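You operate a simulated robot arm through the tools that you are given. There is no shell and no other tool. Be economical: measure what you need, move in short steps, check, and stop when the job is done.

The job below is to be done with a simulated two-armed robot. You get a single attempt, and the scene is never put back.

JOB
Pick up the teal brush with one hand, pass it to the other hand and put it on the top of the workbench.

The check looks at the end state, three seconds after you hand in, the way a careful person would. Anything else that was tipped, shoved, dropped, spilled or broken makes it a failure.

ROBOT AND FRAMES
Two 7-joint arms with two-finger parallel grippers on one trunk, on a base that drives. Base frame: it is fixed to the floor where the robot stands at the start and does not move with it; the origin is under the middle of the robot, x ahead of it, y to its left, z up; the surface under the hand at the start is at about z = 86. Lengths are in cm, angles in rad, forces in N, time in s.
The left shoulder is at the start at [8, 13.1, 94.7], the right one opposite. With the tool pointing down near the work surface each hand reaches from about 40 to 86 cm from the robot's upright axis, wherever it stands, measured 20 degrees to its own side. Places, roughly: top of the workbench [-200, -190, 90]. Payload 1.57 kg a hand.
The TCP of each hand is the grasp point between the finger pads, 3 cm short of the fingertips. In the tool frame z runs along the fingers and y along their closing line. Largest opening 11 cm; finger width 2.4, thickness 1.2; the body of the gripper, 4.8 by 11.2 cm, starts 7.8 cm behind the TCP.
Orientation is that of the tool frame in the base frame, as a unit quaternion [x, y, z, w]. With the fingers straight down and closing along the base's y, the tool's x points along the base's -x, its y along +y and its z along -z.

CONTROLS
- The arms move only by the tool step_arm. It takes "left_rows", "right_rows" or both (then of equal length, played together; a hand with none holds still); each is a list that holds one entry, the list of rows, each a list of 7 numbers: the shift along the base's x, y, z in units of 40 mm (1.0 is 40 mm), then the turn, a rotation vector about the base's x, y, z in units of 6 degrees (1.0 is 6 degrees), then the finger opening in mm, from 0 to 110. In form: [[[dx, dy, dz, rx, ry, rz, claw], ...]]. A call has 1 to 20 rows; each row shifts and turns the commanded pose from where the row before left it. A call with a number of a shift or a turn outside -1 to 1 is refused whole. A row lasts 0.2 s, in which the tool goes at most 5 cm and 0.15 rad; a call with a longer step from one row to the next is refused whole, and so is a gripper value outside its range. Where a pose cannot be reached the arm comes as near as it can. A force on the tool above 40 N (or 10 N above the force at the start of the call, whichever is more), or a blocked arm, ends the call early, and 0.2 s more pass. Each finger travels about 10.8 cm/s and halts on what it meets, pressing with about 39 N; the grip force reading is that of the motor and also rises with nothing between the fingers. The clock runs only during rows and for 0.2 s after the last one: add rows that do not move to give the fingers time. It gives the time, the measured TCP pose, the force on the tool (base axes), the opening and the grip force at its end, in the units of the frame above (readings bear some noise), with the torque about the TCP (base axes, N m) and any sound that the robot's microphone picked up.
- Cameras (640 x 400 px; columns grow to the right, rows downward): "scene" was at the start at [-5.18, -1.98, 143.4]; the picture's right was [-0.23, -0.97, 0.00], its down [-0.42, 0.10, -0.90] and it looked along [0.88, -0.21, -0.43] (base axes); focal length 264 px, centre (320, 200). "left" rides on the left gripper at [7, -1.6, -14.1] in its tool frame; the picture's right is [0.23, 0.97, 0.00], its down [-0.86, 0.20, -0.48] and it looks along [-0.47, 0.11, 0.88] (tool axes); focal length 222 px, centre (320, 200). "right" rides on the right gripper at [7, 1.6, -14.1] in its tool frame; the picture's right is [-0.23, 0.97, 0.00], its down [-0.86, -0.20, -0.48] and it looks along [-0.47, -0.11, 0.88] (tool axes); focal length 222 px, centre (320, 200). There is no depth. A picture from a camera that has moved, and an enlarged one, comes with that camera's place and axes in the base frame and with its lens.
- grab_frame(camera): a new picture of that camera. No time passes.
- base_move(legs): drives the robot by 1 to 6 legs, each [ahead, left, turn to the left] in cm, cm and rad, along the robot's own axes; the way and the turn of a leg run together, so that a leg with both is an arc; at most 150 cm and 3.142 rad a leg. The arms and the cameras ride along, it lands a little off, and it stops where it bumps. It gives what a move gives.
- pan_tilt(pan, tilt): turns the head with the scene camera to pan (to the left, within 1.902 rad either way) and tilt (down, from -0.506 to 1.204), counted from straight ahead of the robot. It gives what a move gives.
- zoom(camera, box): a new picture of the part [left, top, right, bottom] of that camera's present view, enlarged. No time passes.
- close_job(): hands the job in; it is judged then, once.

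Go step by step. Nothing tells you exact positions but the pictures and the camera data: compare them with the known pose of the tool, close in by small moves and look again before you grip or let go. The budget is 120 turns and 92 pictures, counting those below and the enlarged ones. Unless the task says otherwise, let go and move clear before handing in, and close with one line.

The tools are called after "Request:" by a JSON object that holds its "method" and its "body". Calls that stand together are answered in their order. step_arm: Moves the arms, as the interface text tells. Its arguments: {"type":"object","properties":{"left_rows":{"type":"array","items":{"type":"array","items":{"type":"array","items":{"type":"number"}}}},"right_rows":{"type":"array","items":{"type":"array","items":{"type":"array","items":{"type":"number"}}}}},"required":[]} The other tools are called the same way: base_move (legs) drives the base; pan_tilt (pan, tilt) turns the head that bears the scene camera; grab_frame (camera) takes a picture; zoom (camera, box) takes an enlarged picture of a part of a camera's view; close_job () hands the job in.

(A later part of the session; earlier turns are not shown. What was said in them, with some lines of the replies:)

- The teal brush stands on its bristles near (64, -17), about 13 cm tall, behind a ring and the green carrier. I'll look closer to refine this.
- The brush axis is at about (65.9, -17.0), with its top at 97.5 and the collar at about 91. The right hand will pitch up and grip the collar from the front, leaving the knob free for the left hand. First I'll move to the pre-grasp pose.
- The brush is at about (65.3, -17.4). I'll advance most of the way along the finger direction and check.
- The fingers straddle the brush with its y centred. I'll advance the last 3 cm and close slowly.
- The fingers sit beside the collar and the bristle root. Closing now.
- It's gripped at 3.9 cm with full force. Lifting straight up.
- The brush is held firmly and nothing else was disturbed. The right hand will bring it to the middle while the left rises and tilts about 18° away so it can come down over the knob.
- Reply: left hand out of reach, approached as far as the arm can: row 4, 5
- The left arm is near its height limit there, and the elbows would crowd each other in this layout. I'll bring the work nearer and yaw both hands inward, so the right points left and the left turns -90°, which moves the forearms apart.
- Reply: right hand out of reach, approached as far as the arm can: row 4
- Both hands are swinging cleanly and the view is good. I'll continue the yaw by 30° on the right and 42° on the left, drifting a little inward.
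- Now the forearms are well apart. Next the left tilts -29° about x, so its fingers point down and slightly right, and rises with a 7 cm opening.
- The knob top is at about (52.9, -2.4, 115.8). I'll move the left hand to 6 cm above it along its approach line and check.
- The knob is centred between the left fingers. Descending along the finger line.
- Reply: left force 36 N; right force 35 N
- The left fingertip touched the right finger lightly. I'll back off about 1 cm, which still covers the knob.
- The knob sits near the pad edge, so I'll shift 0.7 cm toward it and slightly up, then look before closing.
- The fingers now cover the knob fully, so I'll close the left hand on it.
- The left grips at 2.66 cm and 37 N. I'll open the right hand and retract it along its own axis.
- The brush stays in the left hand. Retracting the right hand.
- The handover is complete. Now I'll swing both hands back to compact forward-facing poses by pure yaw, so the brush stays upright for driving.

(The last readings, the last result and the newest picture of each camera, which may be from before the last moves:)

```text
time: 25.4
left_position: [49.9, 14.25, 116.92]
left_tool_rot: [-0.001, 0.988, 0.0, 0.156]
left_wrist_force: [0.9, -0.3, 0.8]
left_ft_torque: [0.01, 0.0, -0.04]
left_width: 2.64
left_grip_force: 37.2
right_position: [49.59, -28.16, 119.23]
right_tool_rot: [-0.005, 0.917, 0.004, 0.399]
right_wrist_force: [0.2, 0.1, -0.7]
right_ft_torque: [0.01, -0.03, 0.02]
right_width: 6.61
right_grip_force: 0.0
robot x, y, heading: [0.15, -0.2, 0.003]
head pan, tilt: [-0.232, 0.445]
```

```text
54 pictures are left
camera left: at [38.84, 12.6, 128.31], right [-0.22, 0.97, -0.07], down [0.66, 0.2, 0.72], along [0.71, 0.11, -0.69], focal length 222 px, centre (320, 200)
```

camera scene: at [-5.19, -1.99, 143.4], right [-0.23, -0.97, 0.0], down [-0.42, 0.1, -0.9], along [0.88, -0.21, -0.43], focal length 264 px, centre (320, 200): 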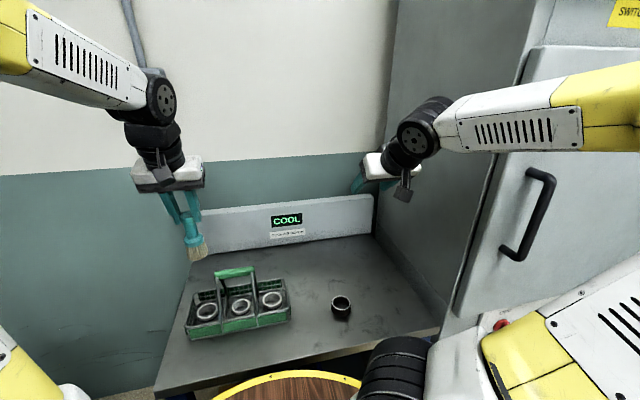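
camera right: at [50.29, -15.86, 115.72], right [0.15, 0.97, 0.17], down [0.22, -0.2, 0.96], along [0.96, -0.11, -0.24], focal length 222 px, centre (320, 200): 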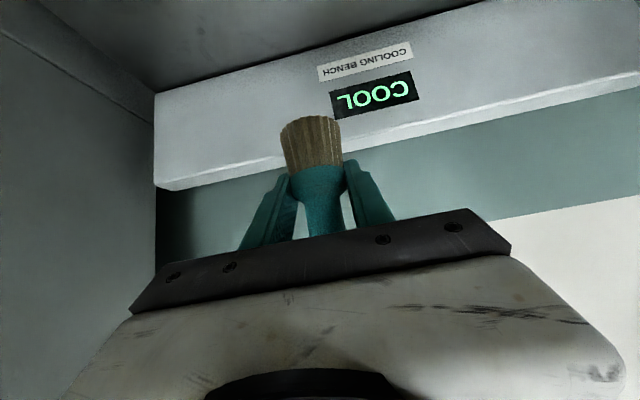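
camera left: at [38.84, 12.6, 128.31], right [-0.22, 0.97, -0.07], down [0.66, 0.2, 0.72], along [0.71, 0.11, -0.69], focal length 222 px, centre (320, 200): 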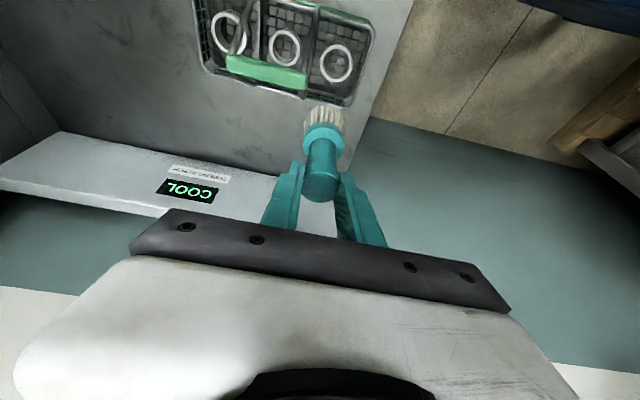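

Next I'll survey the room for the route to the workbench behind and to the right.

Request:
{"method": "pan_tilt", "body": {"pan": -1.2, "tilt": 0.5}}

Request:
{"method": "grab_frame", "body": {"camera": "scene"}}

Request:
{"method": "pan_tilt", "body": {"pan": -1.9, "tilt": 0.4}}

Request:
{"method": "grab_frame", "body": {"camera": "scene"}}

Request:
{"method": "pan_tilt", "body": {"pan": 1.9, "tilt": 0.4}}

Request:
{"method": "grab_frame", "body": {"camera": "scene"}}

```text
time: 26.6
left_position: [49.81, 14.22, 116.85]
left_tool_rot: [0.0, 0.988, 0.0, 0.156]
left_wrist_force: [0.0, -0.2, 0.0]
left_ft_torque: [0.01, -0.02, -0.02]
left_width: 2.65
left_grip_force: 37.1
right_position: [49.57, -27.91, 119.28]
right_tool_rot: [-0.004, 0.917, 0.003, 0.4]
right_wrist_force: [0.3, 0.1, 0.8]
right_ft_torque: [0.01, 0.0, 0.01]
right_width: 6.6
right_grip_force: 0.0
robot x, y, heading: [-0.17, -0.02, 0.002]
head pan, tilt: [-1.201, 0.499]
```

```text
53 pictures are left
camera scene: at [-10.85, -8.35, 142.9], right [-0.93, -0.36, 0.0], down [-0.17, 0.45, -0.88], along [0.32, -0.82, -0.48], focal length 264 px, centre (320, 200)
```

scene: 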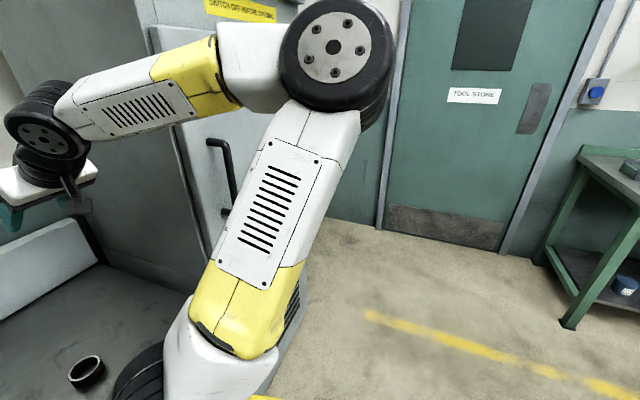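

```text
time: 27.7
left_position: [49.85, 14.19, 116.91]
left_tool_rot: [0.0, 0.988, 0.0, 0.156]
left_wrist_force: [-0.8, -0.9, -0.3]
left_ft_torque: [-0.01, 0.02, 0.02]
left_width: 2.65
left_grip_force: 37.4
right_position: [49.61, -27.95, 119.28]
right_tool_rot: [-0.005, 0.917, 0.004, 0.399]
right_wrist_force: [0.1, 0.4, 0.5]
right_ft_torque: [0.03, 0.01, 0.0]
right_width: 6.65
right_grip_force: 0.1
robot x, y, heading: [-0.0, 0.04, -0.001]
head pan, tilt: [-1.901, 0.4]
```

```text
52 pictures are left
camera scene: at [-17.13, -8.63, 143.82], right [-0.95, 0.32, 0.0], down [0.13, 0.37, -0.92], along [-0.3, -0.87, -0.39], focal length 264 px, centre (320, 200)
```

scene: 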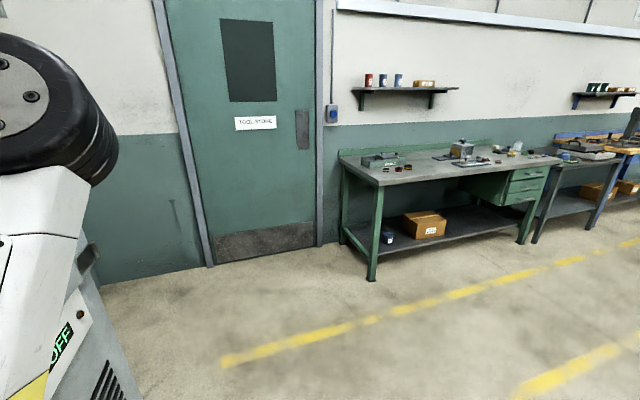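

```text
time: 30.9
left_position: [49.85, 14.14, 117.04]
left_tool_rot: [0.0, 0.988, 0.0, 0.157]
left_wrist_force: [0.8, 1.0, 0.4]
left_ft_torque: [-0.01, 0.03, 0.03]
left_width: 2.63
left_grip_force: 37.8
right_position: [49.63, -27.99, 119.18]
right_tool_rot: [-0.005, 0.917, 0.004, 0.399]
right_wrist_force: [-1.1, -0.5, 0.7]
right_ft_torque: [0.0, -0.01, -0.01]
right_width: 6.59
right_grip_force: 0.1
robot x, y, heading: [0.2, 0.12, 0.002]
head pan, tilt: [1.901, 0.4]
```

```text
51 pictures are left
camera scene: at [-17.13, 8.9, 143.82], right [0.95, 0.32, 0.0], down [0.13, -0.37, -0.92], along [-0.3, 0.87, -0.39], focal length 264 px, centre (320, 200)
```

scene: 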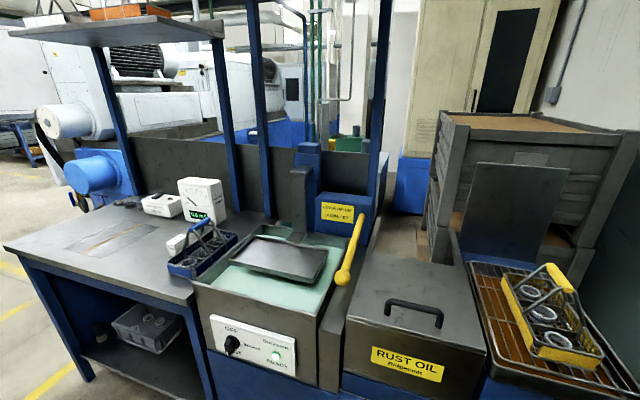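

The green workbench stands against the far wall, with its front edge at about y = -148 and x from about -105 to -270. The floor is clear, so I'll back away from the cooling bench first.

Request:
{"method": "base_move", "body": {"legs": [[-70, 0, 0]]}}

Request:
{"method": "pan_tilt", "body": {"pan": -1.5, "tilt": 0.45}}

Request:
{"method": "grab_frame", "body": {"camera": "scene"}}

```text
time: 34.6
left_position: [-19.04, 14.08, 116.98]
left_tool_rot: [0.003, 0.988, -0.001, 0.156]
left_wrist_force: [0.2, -0.4, 0.0]
left_ft_torque: [-0.01, 0.01, -0.03]
left_width: 2.61
left_grip_force: 37.8
right_position: [-19.53, -28.06, 119.2]
right_tool_rot: [-0.002, 0.917, 0.002, 0.399]
right_wrist_force: [0.0, -0.8, 0.2]
right_ft_torque: [0.01, 0.02, 0.0]
right_width: 6.61
right_grip_force: 0.0
robot x, y, heading: [-68.94, 0.3, -0.004]
head pan, tilt: [1.901, 0.4]
```

```text
time: 37.5
left_position: [-19.04, 14.2, 116.96]
left_tool_rot: [0.002, 0.988, 0.001, 0.156]
left_wrist_force: [0.6, 0.2, 0.4]
left_ft_torque: [-0.01, 0.03, -0.01]
left_width: 2.62
left_grip_force: 37.4
right_position: [-19.57, -28.0, 119.36]
right_tool_rot: [-0.002, 0.917, 0.002, 0.4]
right_wrist_force: [0.9, 0.0, 1.1]
right_ft_torque: [0.0, -0.02, -0.02]
right_width: 6.59
right_grip_force: 0.2
robot x, y, heading: [-69.26, 0.57, -0.003]
head pan, tilt: [-1.499, 0.45]
```

```text
50 pictures are left
camera scene: at [-82.43, -8.75, 143.35], right [-1.0, -0.07, 0.0], down [-0.03, 0.43, -0.9], along [0.06, -0.9, -0.44], focal length 264 px, centre (320, 200)
```

scene: 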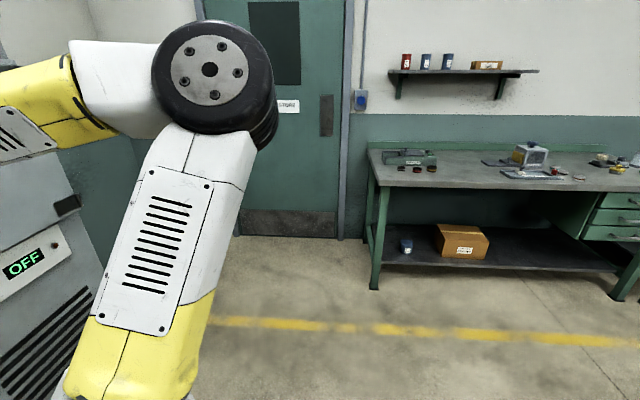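

The bench's left front corner is at about (-104, -139), and there's a free gap in the clutter near (-152, -160). I'll turn right to face it and strafe across.

Request:
{"method": "base_move", "body": {"legs": [[0, 0, -1.571], [0, -97, 0]]}}

Request:
{"method": "pan_tilt", "body": {"pan": 0.1, "tilt": 0.4}}

Request:
{"method": "grab_frame", "body": {"camera": "scene"}}

Request:
{"method": "grab_frame", "body": {"camera": "left"}}

```text
time: 46.3
left_position: [-149.25, -51.73, 116.89]
left_tool_rot: [0.689, 0.707, -0.109, 0.112]
left_wrist_force: [-1.0, -0.6, 0.9]
left_ft_torque: [0.02, -0.03, 0.02]
left_width: 2.63
left_grip_force: 37.3
right_position: [-191.25, -52.45, 119.23]
right_tool_rot: [0.636, 0.66, -0.276, 0.289]
right_wrist_force: [0.2, 0.7, 0.0]
right_ft_torque: [0.01, -0.01, -0.01]
right_width: 6.61
right_grip_force: 0.1
robot x, y, heading: [-164.54, -1.97, -1.54]
head pan, tilt: [-1.499, 0.45]
```

```text
time: 47.9
left_position: [-149.07, -51.72, 116.97]
left_tool_rot: [0.689, 0.708, -0.109, 0.112]
left_wrist_force: [0.7, -0.2, 0.0]
left_ft_torque: [0.0, 0.0, 0.0]
left_width: 2.66
left_grip_force: 37.8
right_position: [-191.3, -52.43, 119.19]
right_tool_rot: [0.636, 0.66, -0.277, 0.289]
right_wrist_force: [0.4, 0.1, -0.4]
right_ft_torque: [-0.06, -0.01, -0.02]
right_width: 6.6
right_grip_force: 0.1
robot x, y, heading: [-164.84, -1.73, -1.548]
head pan, tilt: [0.099, 0.4]
```

```text
49 pictures are left
camera scene: at [-164.02, 2.71, 143.82], right [-0.99, -0.12, 0.0], down [-0.05, 0.39, -0.92], along [0.11, -0.91, -0.39], focal length 264 px, centre (320, 200)
```

scene: 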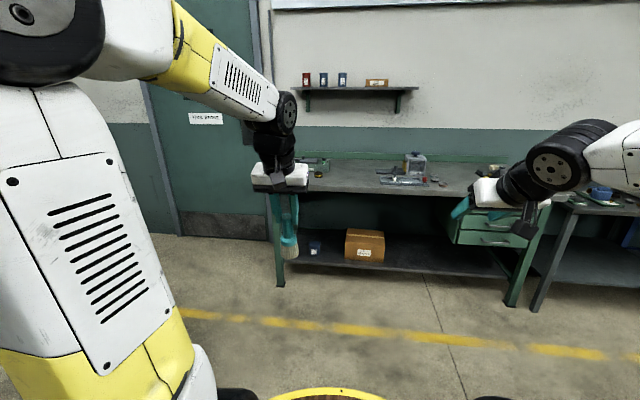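

```text
48 pictures are left
camera left: at [-151.03, -40.68, 128.31], right [0.97, 0.24, -0.07], down [0.22, -0.66, 0.72], along [0.13, -0.71, -0.69], focal length 222 px, centre (320, 200)
```

left: 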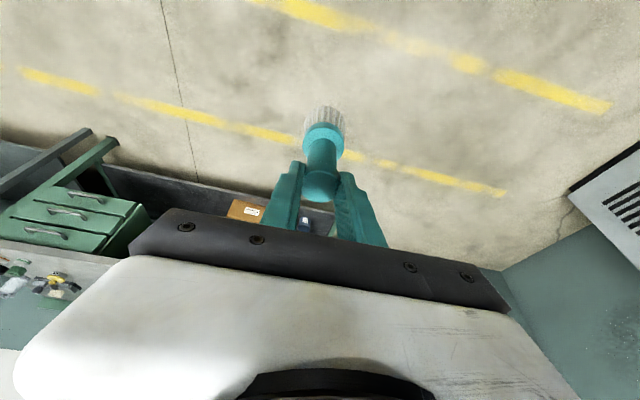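

Request:
{"method": "zoom", "body": {"camera": "scene", "box": [280, 135, 472, 255]}}

```text
3.33 times, centred on (376, 195) of scene
camera zoom: at [-164.02, 2.71, 143.82], right [-0.99, -0.12, 0.0], down [-0.05, 0.39, -0.92], along [0.11, -0.91, -0.39], focal length 879 px, centre (133, 217)
```

zoom: 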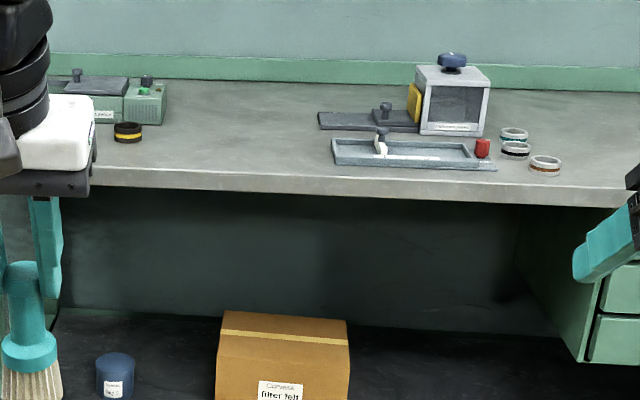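

The free area on the bench is x from -150 to -183, and the front edge is at about y = -142. I'll aim for (-165, -158), so straighten, shift right and go ahead most of the way.

Request:
{"method": "base_move", "body": {"legs": [[0, -14, -0.023], [85, 0, 0]]}}

Request:
{"method": "grab_frame", "body": {"camera": "scene"}}

Request:
{"method": "grab_frame", "body": {"camera": "left"}}

```text
time: 53.4
left_position: [-164.37, -137.41, 116.99]
left_tool_rot: [0.698, 0.699, -0.11, 0.111]
left_wrist_force: [0.0, 0.6, 0.7]
left_ft_torque: [0.01, -0.04, 0.04]
left_width: 2.64
left_grip_force: 37.5
right_position: [-206.51, -137.22, 119.17]
right_tool_rot: [0.644, 0.653, -0.28, 0.285]
right_wrist_force: [-0.2, -0.3, -0.5]
right_ft_torque: [0.0, 0.0, 0.0]
right_width: 6.61
right_grip_force: 0.1
robot x, y, heading: [-178.7, -87.59, -1.574]
head pan, tilt: [0.099, 0.4]
```

```text
46 pictures are left
camera scene: at [-177.93, -82.66, 143.82], right [-0.99, -0.1, 0.0], down [-0.04, 0.39, -0.92], along [0.09, -0.92, -0.39], focal length 264 px, centre (320, 200)
```

scene: 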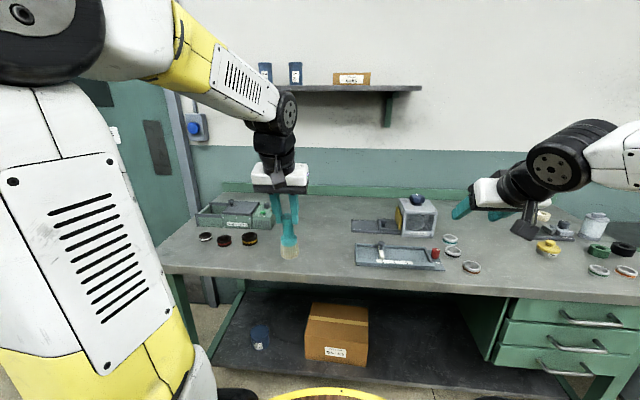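

```text
45 pictures are left
camera left: at [-165.96, -126.34, 128.31], right [0.97, 0.22, -0.07], down [0.2, -0.66, 0.72], along [0.11, -0.71, -0.69], focal length 222 px, centre (320, 200)
```

left: 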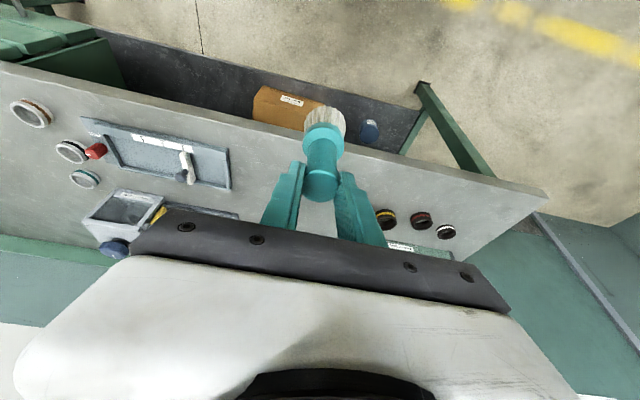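

The bench edge is at y of about -150. I'll drive 20 cm further, which leaves about 42 cm of clearance.

Request:
{"method": "base_move", "body": {"legs": [[20, 0, 0]]}}

Request:
{"method": "step_arm", "body": {"left_rows": [[[0, -0.5, 0, 0, 0, 0, 15], [0, -0.5, 0, 0, 0, 0, 15], [0, -0.5, 0, 0, 0, 0, 15], [0, 0, 0, 0, 0, 0, 15]]]}}

Request:
{"method": "pan_tilt", "body": {"pan": 0.1, "tilt": 0.6}}

Request:
{"method": "grab_frame", "body": {"camera": "scene"}}

Request:
{"method": "grab_frame", "body": {"camera": "left"}}

Request:
{"method": "grab_frame", "body": {"camera": "right"}}

```text
time: 55.0
left_position: [-164.58, -157.67, 116.95]
left_tool_rot: [0.699, 0.698, -0.11, 0.11]
left_wrist_force: [-0.3, -0.4, -0.9]
left_ft_torque: [0.0, 0.0, -0.01]
left_width: 2.65
left_grip_force: 37.5
right_position: [-206.68, -157.33, 119.29]
right_tool_rot: [0.645, 0.651, -0.28, 0.286]
right_wrist_force: [-0.4, 0.3, 0.1]
right_ft_torque: [-0.03, -0.01, 0.01]
right_width: 6.58
right_grip_force: 0.1
robot x, y, heading: [-178.59, -107.7, -1.573]
head pan, tilt: [0.099, 0.4]
```

```text
time: 56.0
left_position: [-164.46, -163.8, 116.83]
left_tool_rot: [0.699, 0.698, -0.11, 0.111]
left_wrist_force: [-0.4, -0.4, 0.1]
left_ft_torque: [0.01, 0.0, 0.01]
left_width: 2.65
left_grip_force: 37.3
right_position: [-206.67, -157.34, 119.15]
right_tool_rot: [0.645, 0.651, -0.28, 0.285]
right_wrist_force: [0.4, 0.2, 0.4]
right_ft_torque: [0.0, 0.0, 0.03]
right_width: 6.61
right_grip_force: 0.1
robot x, y, heading: [-178.5, -107.91, -1.57]
head pan, tilt: [0.099, 0.4]
```

```text
time: 56.7
left_position: [-164.41, -163.75, 116.83]
left_tool_rot: [0.698, 0.699, -0.111, 0.111]
left_wrist_force: [-0.8, 0.2, -0.5]
left_ft_torque: [0.03, 0.01, -0.02]
left_width: 2.66
left_grip_force: 37.6
right_position: [-206.56, -157.35, 119.2]
right_tool_rot: [0.644, 0.652, -0.279, 0.285]
right_wrist_force: [-0.5, 0.3, -0.5]
right_ft_torque: [0.02, -0.03, 0.0]
right_width: 6.56
right_grip_force: 0.0
robot x, y, heading: [-178.85, -107.66, -1.572]
head pan, tilt: [0.099, 0.6]
```

```text
44 pictures are left
camera scene: at [-177.94, -102.48, 142.0], right [-1.0, -0.1, 0.0], down [-0.06, 0.56, -0.83], along [0.08, -0.82, -0.56], focal length 264 px, centre (320, 200)
```

scene: 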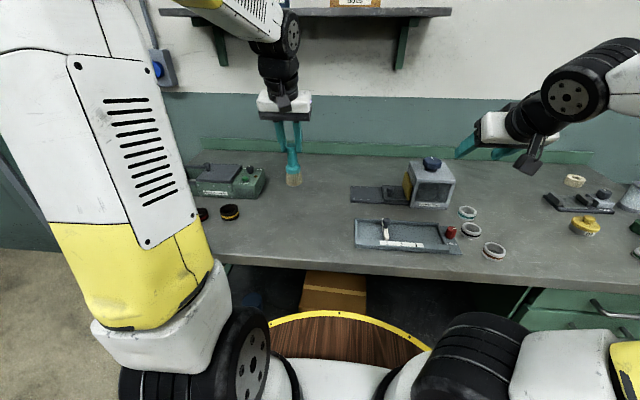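

```text
43 pictures are left
camera left: at [-166.0, -152.77, 128.25], right [0.97, 0.22, -0.07], down [0.2, -0.67, 0.72], along [0.11, -0.71, -0.69], focal length 222 px, centre (320, 200)
```

left: 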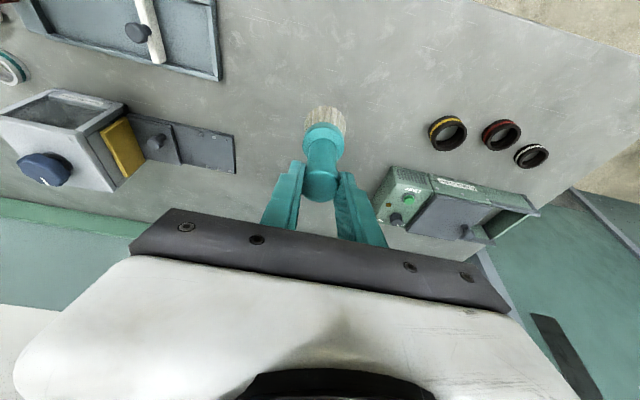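

```text
42 pictures are left
camera right: at [-205.31, -142.23, 123.75], right [0.98, -0.14, 0.17], down [-0.2, -0.23, 0.95], along [-0.1, -0.96, -0.26], focal length 222 px, centre (320, 200)
```

right: 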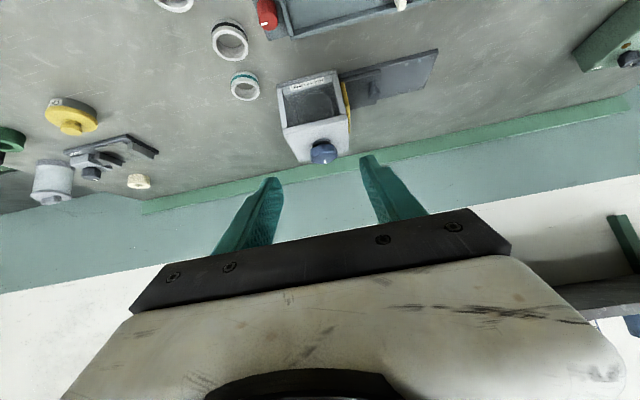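

The spot below is clear. I'll lower 10 cm, correcting the small brush lean, and check the gap.

Request:
{"method": "step_arm", "body": {"left_rows": [[[0, 0, -0.5, 0.35, 0, 0, 15], [0, 0, -0.5, 0.35, 0, 0, 15], [0, 0, -0.5, 0, 0, 0, 15], [0, 0, -0.5, 0, 0, 0, 15], [0, 0, -0.5, 0, 0, 0, 15], [0, 0, 0, 0, 0, 0, 15]]]}}

Request:
{"method": "zoom", "body": {"camera": "scene", "box": [220, 120, 380, 220]}}

Request:
{"method": "zoom", "body": {"camera": "left", "box": [240, 70, 400, 170]}}

```text
time: 58.1
left_position: [-164.33, -163.68, 106.92]
left_tool_rot: [0.703, 0.701, -0.085, 0.085]
left_wrist_force: [0.0, -0.1, -0.6]
left_ft_torque: [-0.03, 0.03, 0.0]
left_width: 2.67
left_grip_force: 37.4
right_position: [-206.69, -157.23, 119.33]
right_tool_rot: [0.644, 0.652, -0.28, 0.285]
right_wrist_force: [0.5, 0.0, -0.2]
right_ft_torque: [-0.01, 0.0, -0.03]
right_width: 6.58
right_grip_force: 0.0
robot x, y, heading: [-178.76, -107.69, -1.573]
head pan, tilt: [0.099, 0.6]
```

```text
4.00 times, centred on (300, 170) of scene
camera zoom: at [-177.94, -102.47, 141.99], right [-1.0, -0.1, 0.0], down [-0.06, 0.56, -0.82], along [0.08, -0.82, -0.57], focal length 1055 px, centre (400, 320)
```

zoom: 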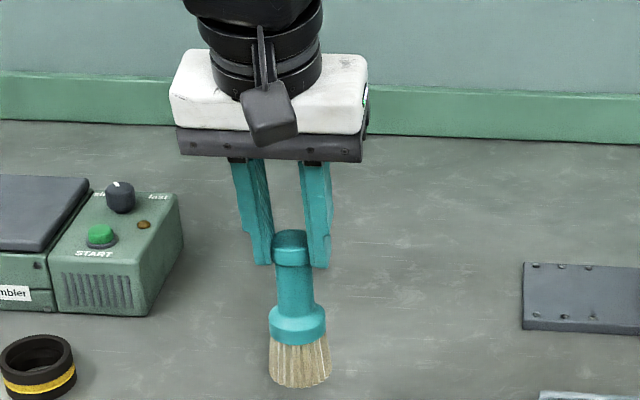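

```text
4.00 times, centred on (320, 120) of left
camera zoom: at [-165.89, -153.46, 119.08], right [0.97, 0.22, -0.05], down [0.2, -0.72, 0.67], along [0.11, -0.66, -0.74], focal length 888 px, centre (320, 520)
```

zoom: 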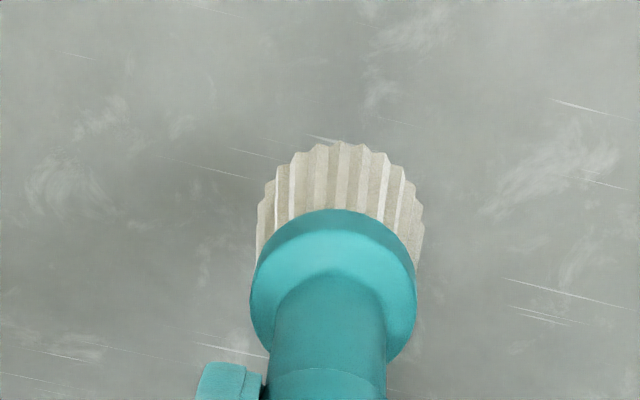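

The brush bottom is at about z = 94, and the brush is upright. I'll lower 3 cm gently, then feel for contact.

Request:
{"method": "step_arm", "body": {"left_rows": [[[0, 0, -0.25, 0, 0, 0, 15], [0, 0, -0.25, 0, 0, 0, 15], [0, 0, -0.2, 0, 0, 0, 15], [0, 0, 0, 0, 0, 0, 15]]]}}

Request:
{"method": "zoom", "body": {"camera": "scene", "box": [220, 120, 380, 220]}}

```text
time: 59.1
left_position: [-164.37, -163.63, 104.18]
left_tool_rot: [0.702, 0.702, -0.084, 0.085]
left_wrist_force: [-0.5, 0.6, 0.8]
left_ft_torque: [-0.01, -0.02, 0.0]
left_width: 2.64
left_grip_force: 37.3
right_position: [-206.67, -157.32, 119.23]
right_tool_rot: [0.645, 0.651, -0.281, 0.285]
right_wrist_force: [-0.1, -0.3, -0.3]
right_ft_torque: [0.01, -0.01, 0.01]
right_width: 6.59
right_grip_force: 0.1
robot x, y, heading: [-178.48, -107.89, -1.57]
head pan, tilt: [0.099, 0.6]
```

```text
4.00 times, centred on (300, 170) of scene
camera zoom: at [-177.94, -102.48, 141.99], right [-1.0, -0.1, 0.0], down [-0.06, 0.56, -0.82], along [0.08, -0.82, -0.57], focal length 1055 px, centre (400, 320)
```

zoom: 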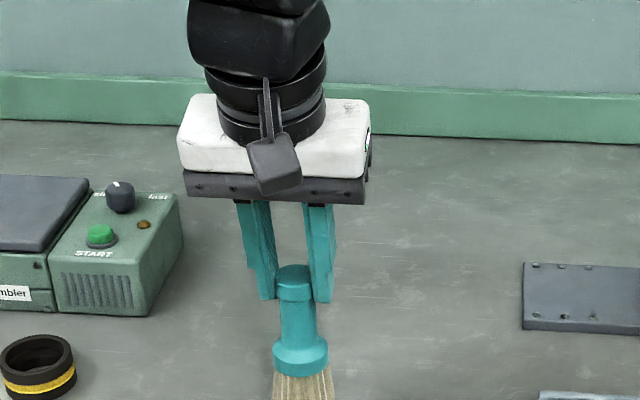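

Not touching yet, so I'll feel down in 2 mm steps.

Request:
{"method": "step_arm", "body": {"left_rows": [[[0, 0, -0.06, 0, 0, 0, 15], [0, 0, -0.06, 0, 0, 0, 15], [0, 0, -0.06, 0, 0, 0, 15], [0, 0, 0, 0, 0, 0, 15]]]}}

Request:
{"method": "zoom", "body": {"camera": "scene", "box": [220, 150, 380, 250]}}

Request:
{"method": "zoom", "body": {"camera": "left", "box": [240, 70, 400, 170]}}

```text
time: 60.1
left_position: [-164.47, -163.62, 103.36]
left_tool_rot: [0.703, 0.701, -0.085, 0.085]
left_wrist_force: [-0.2, -0.1, -0.3]
left_ft_torque: [0.0, 0.0, -0.01]
left_width: 2.65
left_grip_force: 37.8
right_position: [-206.79, -157.27, 119.12]
right_tool_rot: [0.645, 0.652, -0.28, 0.285]
right_wrist_force: [0.3, 0.2, 0.0]
right_ft_torque: [0.04, 0.02, 0.02]
right_width: 6.59
right_grip_force: 0.1
robot x, y, heading: [-178.5, -107.81, -1.576]
head pan, tilt: [0.099, 0.6]
```

```text
4.00 times, centred on (300, 200) of scene
camera zoom: at [-177.94, -102.48, 141.99], right [-1.0, -0.1, 0.0], down [-0.06, 0.56, -0.82], along [0.08, -0.82, -0.57], focal length 1055 px, centre (400, 200)
```

zoom: 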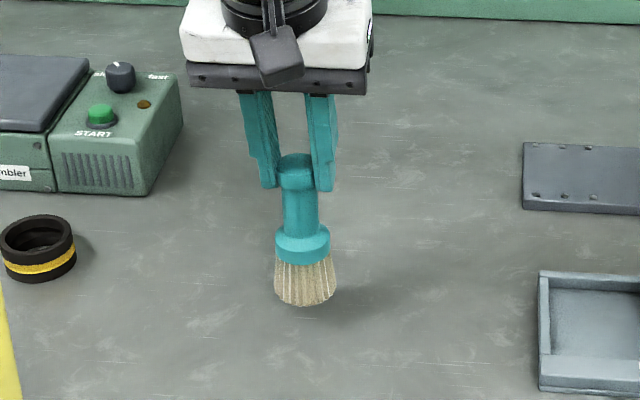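

```text
4.00 times, centred on (320, 120) of left
camera zoom: at [-166.08, -153.47, 115.52], right [0.97, 0.22, -0.05], down [0.2, -0.72, 0.67], along [0.11, -0.66, -0.74], focal length 888 px, centre (320, 520)
```

zoom: 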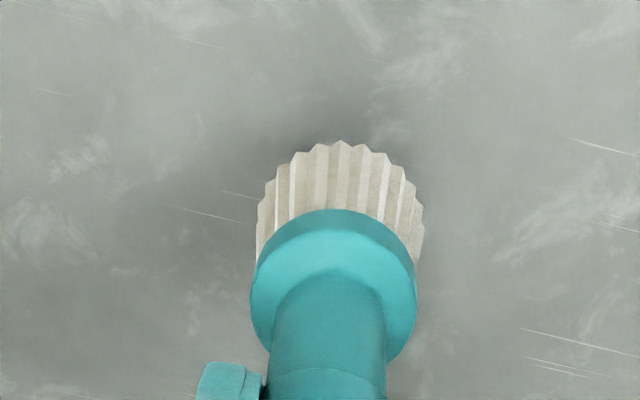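

Request:
{"method": "step_arm", "body": {"left_rows": [[[0, 0, -0.05, 0, 0, 0, 15], [0, 0, -0.05, 0, 0, 0, 15], [0, 0, -0.05, 0, 0, 0, 15], [0, 0, -0.05, 0, 0, 0, 15], [0, 0, 0, 0, 0, 0, 15]]]}}

Request:
{"method": "zoom", "body": {"camera": "scene", "box": [220, 150, 380, 250]}}

```text
time: 61.3
left_position: [-164.48, -163.63, 102.54]
left_tool_rot: [0.702, 0.702, -0.085, 0.085]
left_wrist_force: [0.7, 0.3, -0.4]
left_ft_torque: [0.01, 0.02, -0.01]
left_width: 2.64
left_grip_force: 37.2
right_position: [-206.62, -157.4, 119.07]
right_tool_rot: [0.645, 0.652, -0.28, 0.285]
right_wrist_force: [0.0, -0.6, -0.4]
right_ft_torque: [0.01, 0.02, -0.01]
right_width: 6.58
right_grip_force: 0.1
robot x, y, heading: [-178.55, -108.05, -1.568]
head pan, tilt: [0.099, 0.6]
```

```text
4.00 times, centred on (300, 200) of scene
camera zoom: at [-177.94, -102.48, 141.99], right [-1.0, -0.1, 0.0], down [-0.06, 0.56, -0.82], along [0.08, -0.82, -0.57], focal length 1055 px, centre (400, 200)
```

zoom: 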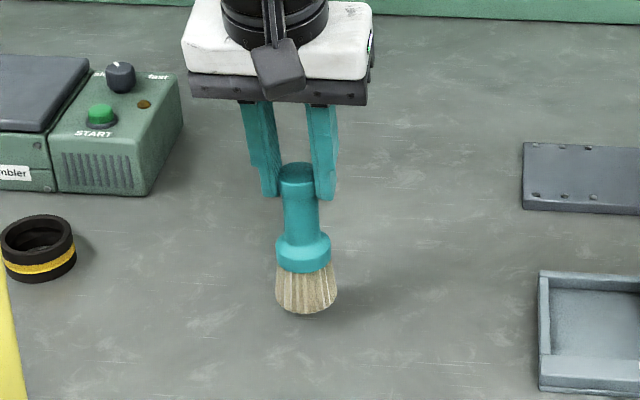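

Request:
{"method": "step_arm", "body": {"left_rows": [[[0, 0, -0.05, 0, 0, 0, 15], [0, 0, -0.05, 0, 0, 0, 15], [0, 0, -0.05, 0, 0, 0, 15], [0, 0, 0, 0, 0, 0, 15]]]}}

Request:
{"method": "zoom", "body": {"camera": "left", "box": [220, 60, 412, 180]}}

```text
time: 62.3
left_position: [-164.41, -163.65, 101.94]
left_tool_rot: [0.703, 0.701, -0.085, 0.085]
left_wrist_force: [0.0, -0.5, 0.4]
left_ft_torque: [-0.06, 0.0, -0.04]
left_width: 2.64
left_grip_force: 37.8
right_position: [-206.56, -157.34, 119.11]
right_tool_rot: [0.644, 0.652, -0.28, 0.285]
right_wrist_force: [0.2, 0.8, -0.1]
right_ft_torque: [-0.01, 0.02, 0.04]
right_width: 6.59
right_grip_force: 0.0
robot x, y, heading: [-178.77, -107.88, -1.573]
head pan, tilt: [0.099, 0.6]
```

```text
3.33 times, centred on (316, 120) of left
camera zoom: at [-166.06, -153.51, 114.18], right [0.97, 0.22, -0.05], down [0.2, -0.72, 0.67], along [0.11, -0.66, -0.74], focal length 740 px, centre (333, 467)
```

zoom: 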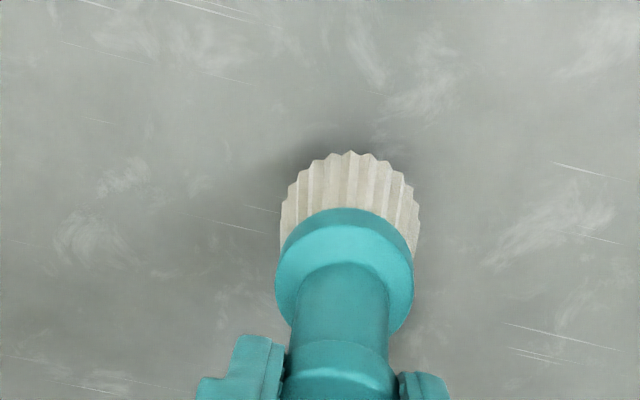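

Request:
{"method": "step_arm", "body": {"left_rows": [[[0, 0, -0.05, 0, 0, 0, 15], [0, 0, -0.05, 0, 0, 0, 15], [0, 0, -0.05, 0, 0, 0, 15], [0, 0, 0, 0, 0, 0, 15]]]}}

Request:
{"method": "zoom", "body": {"camera": "left", "box": [220, 60, 412, 180]}}

```text
time: 63.3
left_position: [-164.47, -163.7, 101.34]
left_tool_rot: [0.702, 0.702, -0.085, 0.085]
left_wrist_force: [-0.1, -0.5, 0.2]
left_ft_torque: [0.02, -0.03, -0.03]
left_width: 2.67
left_grip_force: 37.2
right_position: [-206.68, -157.45, 119.24]
right_tool_rot: [0.645, 0.652, -0.28, 0.285]
right_wrist_force: [-0.8, -0.9, 0.3]
right_ft_torque: [0.01, 0.0, 0.01]
right_width: 6.6
right_grip_force: 0.1
robot x, y, heading: [-178.8, -107.68, -1.576]
head pan, tilt: [0.099, 0.6]
```

```text
3.33 times, centred on (316, 120) of left
camera zoom: at [-166.06, -153.51, 113.54], right [0.97, 0.22, -0.05], down [0.2, -0.72, 0.67], along [0.11, -0.66, -0.74], focal length 740 px, centre (333, 467)
```

zoom: 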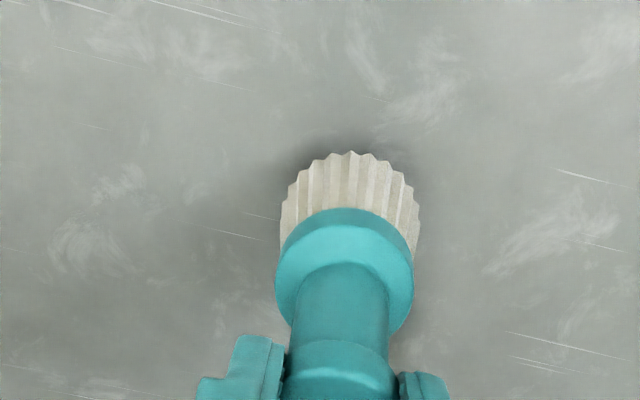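

Request:
{"method": "step_arm", "body": {"left_rows": [[[0, 0, -0.05, 0, 0, 0, 15], [0, 0, -0.05, 0, 0, 0, 15], [0, 0, -0.05, 0, 0, 0, 15], [0, 0, 0, 0, 0, 0, 15]]]}}

Request:
{"method": "zoom", "body": {"camera": "left", "box": [220, 60, 412, 180]}}

```text
time: 64.3
left_position: [-164.32, -163.64, 100.73]
left_tool_rot: [0.702, 0.702, -0.084, 0.085]
left_wrist_force: [-1.2, -0.4, -0.8]
left_ft_torque: [0.04, -0.02, -0.02]
left_width: 2.66
left_grip_force: 37.9
right_position: [-206.6, -157.45, 119.35]
right_tool_rot: [0.645, 0.652, -0.28, 0.285]
right_wrist_force: [-0.1, -0.9, -1.2]
right_ft_torque: [0.0, 0.0, 0.01]
right_width: 6.63
right_grip_force: 0.1
robot x, y, heading: [-179.02, -107.89, -1.572]
head pan, tilt: [0.099, 0.6]
```

```text
3.33 times, centred on (316, 120) of left
camera zoom: at [-166.0, -153.49, 112.95], right [0.97, 0.22, -0.05], down [0.2, -0.72, 0.67], along [0.11, -0.66, -0.74], focal length 740 px, centre (333, 467)
```

zoom: 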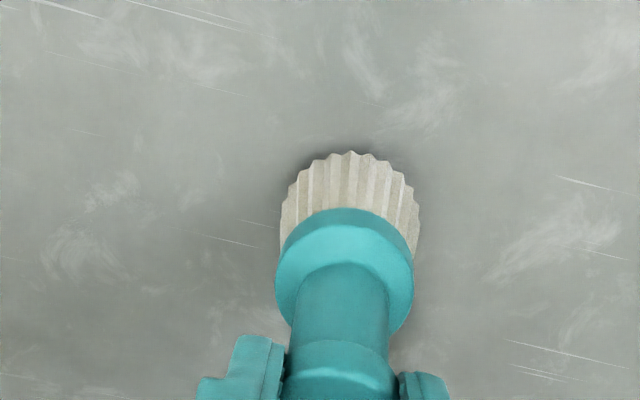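

The shadow is nearly closed, so I'll keep going in 1.6 mm steps.

Request:
{"method": "step_arm", "body": {"left_rows": [[[0, 0, -0.04, 0, 0, 0, 15], [0, 0, -0.04, 0, 0, 0, 15], [0, 0, 0, 0, 0, 0, 15]]]}}

```text
time: 65.1
left_position: [-164.42, -163.63, 100.56]
left_tool_rot: [0.702, 0.702, -0.085, 0.085]
left_wrist_force: [-0.2, 0.5, -0.4]
left_ft_torque: [0.0, -0.01, -0.02]
left_width: 2.65
left_grip_force: 37.4
right_position: [-206.7, -157.31, 119.2]
right_tool_rot: [0.645, 0.652, -0.28, 0.284]
right_wrist_force: [0.1, 0.7, -0.7]
right_ft_torque: [0.0, 0.02, 0.02]
right_width: 6.6
right_grip_force: 0.1
robot x, y, heading: [-178.72, -107.96, -1.569]
head pan, tilt: [0.099, 0.6]
```

Request:
{"method": "step_arm", "body": {"left_rows": [[[0, 0, -0.04, 0, 0, 0, 15], [0, 0, -0.04, 0, 0, 0, 15], [0, 0, 0, 0, 0, 0, 15]]]}}

Request:
{"method": "zoom", "body": {"camera": "left", "box": [220, 60, 412, 180]}}

```text
time: 65.9
left_position: [-164.39, -163.67, 100.28]
left_tool_rot: [0.702, 0.702, -0.086, 0.085]
left_wrist_force: [1.1, 1.1, 8.2]
left_ft_torque: [0.06, -0.08, -0.01]
left_width: 2.63
left_grip_force: 37.1
right_position: [-206.84, -157.34, 119.22]
right_tool_rot: [0.645, 0.652, -0.28, 0.284]
right_wrist_force: [0.2, 0.6, 0.0]
right_ft_torque: [0.0, -0.01, 0.04]
right_width: 6.59
right_grip_force: 0.0
robot x, y, heading: [-178.83, -107.9, -1.574]
head pan, tilt: [0.099, 0.6]
```

```text
3.33 times, centred on (316, 120) of left
camera zoom: at [-166.0, -153.46, 112.41], right [0.97, 0.22, -0.05], down [0.2, -0.72, 0.67], along [0.11, -0.66, -0.74], focal length 740 px, centre (333, 467)
```

zoom: 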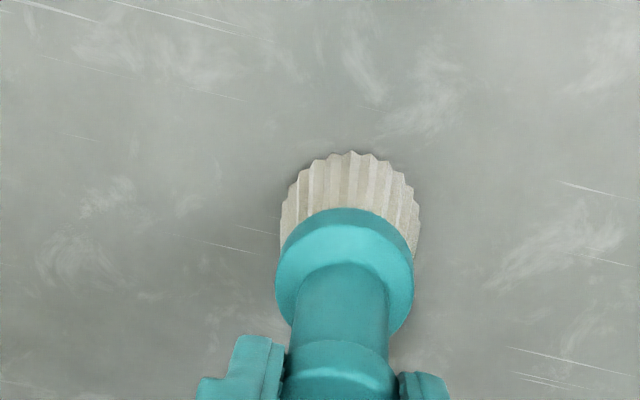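

There's contact at 8 N. I'll open the left hand slowly while standing still.

Request:
{"method": "step_arm", "body": {"left_rows": [[[0, 0, 0.01, 0, 0, 0, 24], [0, 0, 0, 0, 0, 0, 27], [0, 0, 0, 0, 0, 0, 30], [0, 0, 0, 0, 0, 0, 34], [0, 0, 0, 0, 0, 0, 40], [0, 0, 0, 0, 0, 0, 50], [0, 0, 0, 0, 0, 0, 60], [0, 0, 0, 0, 0, 0, 60]]]}}

Request:
{"method": "zoom", "body": {"camera": "scene", "box": [220, 150, 380, 250]}}

Request:
{"method": "grab_frame", "body": {"camera": "left"}}

```text
time: 67.7
left_position: [-164.41, -163.58, 100.2]
left_tool_rot: [0.702, 0.702, -0.085, 0.085]
left_wrist_force: [-0.6, 0.1, -0.3]
left_ft_torque: [0.02, 0.01, -0.01]
left_width: 5.99
left_grip_force: 0.0
right_position: [-206.65, -157.41, 119.29]
right_tool_rot: [0.646, 0.651, -0.281, 0.285]
right_wrist_force: [0.4, -0.1, 0.0]
right_ft_torque: [0.0, 0.02, -0.03]
right_width: 6.59
right_grip_force: 0.0
robot x, y, heading: [-178.43, -107.98, -1.573]
head pan, tilt: [0.099, 0.6]
```

```text
4.00 times, centred on (300, 200) of scene
camera zoom: at [-177.94, -102.47, 141.99], right [-1.0, -0.1, 0.0], down [-0.06, 0.56, -0.82], along [0.08, -0.82, -0.57], focal length 1055 px, centre (400, 200)
```

zoom: 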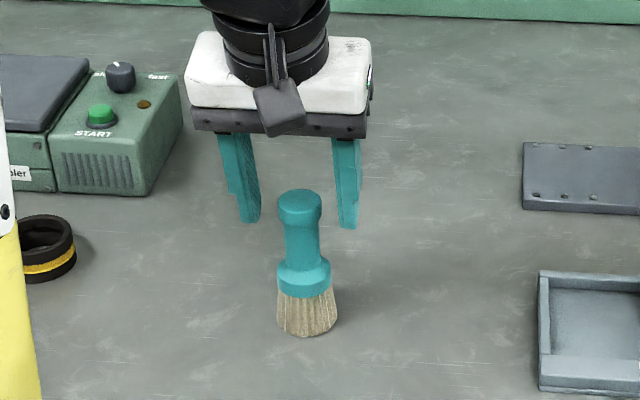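

```text
30 pictures are left
camera left: at [-166.02, -153.46, 112.38], right [0.97, 0.22, -0.05], down [0.2, -0.72, 0.67], along [0.11, -0.66, -0.74], focal length 222 px, centre (320, 200)
```

left: 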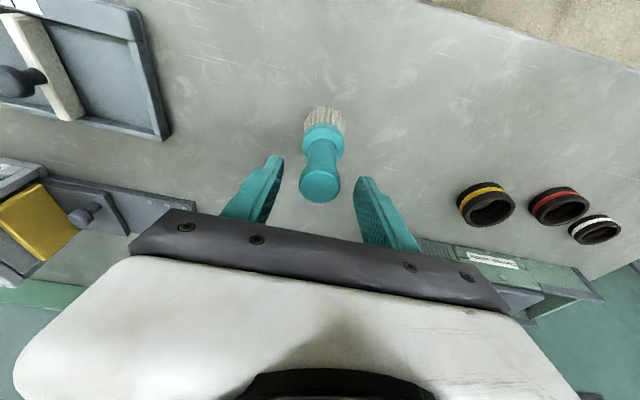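

The brush stands free and upright. I'll withdraw straight back along the fingers.

Request:
{"method": "step_arm", "body": {"left_rows": [[[0, 0.06, 0.24, 0, 0, 0, 60], [0, 0.12, 0.48, 0, 0, 0, 60], [0, 0.17, 0.7, 0, 0, 0, 60], [0, 0.17, 0.7, 0, 0, 0, 60], [0, 0.17, 0.7, 0, 0, 0, 60], [0, 0.17, 0.7, 0, 0, 0, 60], [0, 0, 0, 0, 0, 0, 60], [0, 0, 0, 0, 0, 0, 60]]]}}

Request:
{"method": "grab_frame", "body": {"camera": "scene"}}

```text
time: 69.5
left_position: [-164.62, -160.35, 114.33]
left_tool_rot: [0.703, 0.701, -0.085, 0.085]
left_wrist_force: [0.8, 0.1, -0.1]
left_ft_torque: [-0.01, -0.01, 0.0]
left_width: 6.01
left_grip_force: 0.1
right_position: [-206.58, -157.36, 119.26]
right_tool_rot: [0.645, 0.651, -0.281, 0.285]
right_wrist_force: [-0.6, 0.1, 0.3]
right_ft_torque: [0.01, 0.05, 0.03]
right_width: 6.61
right_grip_force: 0.1
robot x, y, heading: [-178.86, -108.04, -1.573]
head pan, tilt: [0.099, 0.6]
```

```text
29 pictures are left
camera scene: at [-177.94, -102.47, 141.99], right [-1.0, -0.1, 0.0], down [-0.06, 0.56, -0.83], along [0.08, -0.82, -0.57], focal length 264 px, centre (320, 200)
```

scene: 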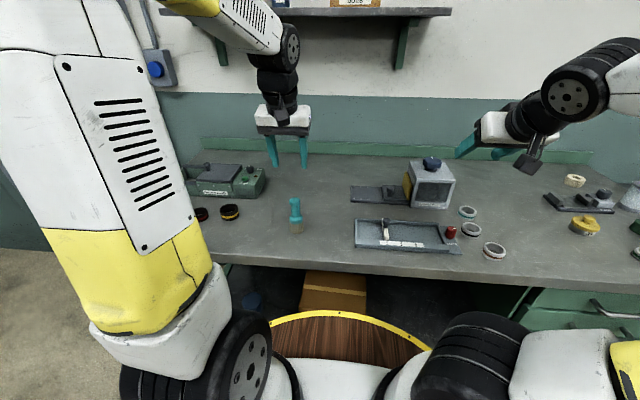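

The brush stands upright on the workbench, both hands are clear and nothing else was disturbed, so I'm handing in.

Request:
{"method": "close_job", "body": {}}

```text
The job is handed in.
```

The teal brush was picked up with the right hand, passed to the left, and now stands upright and free in an open spot on top of the workbench. Nothing else on either bench looked moved in the pictures.
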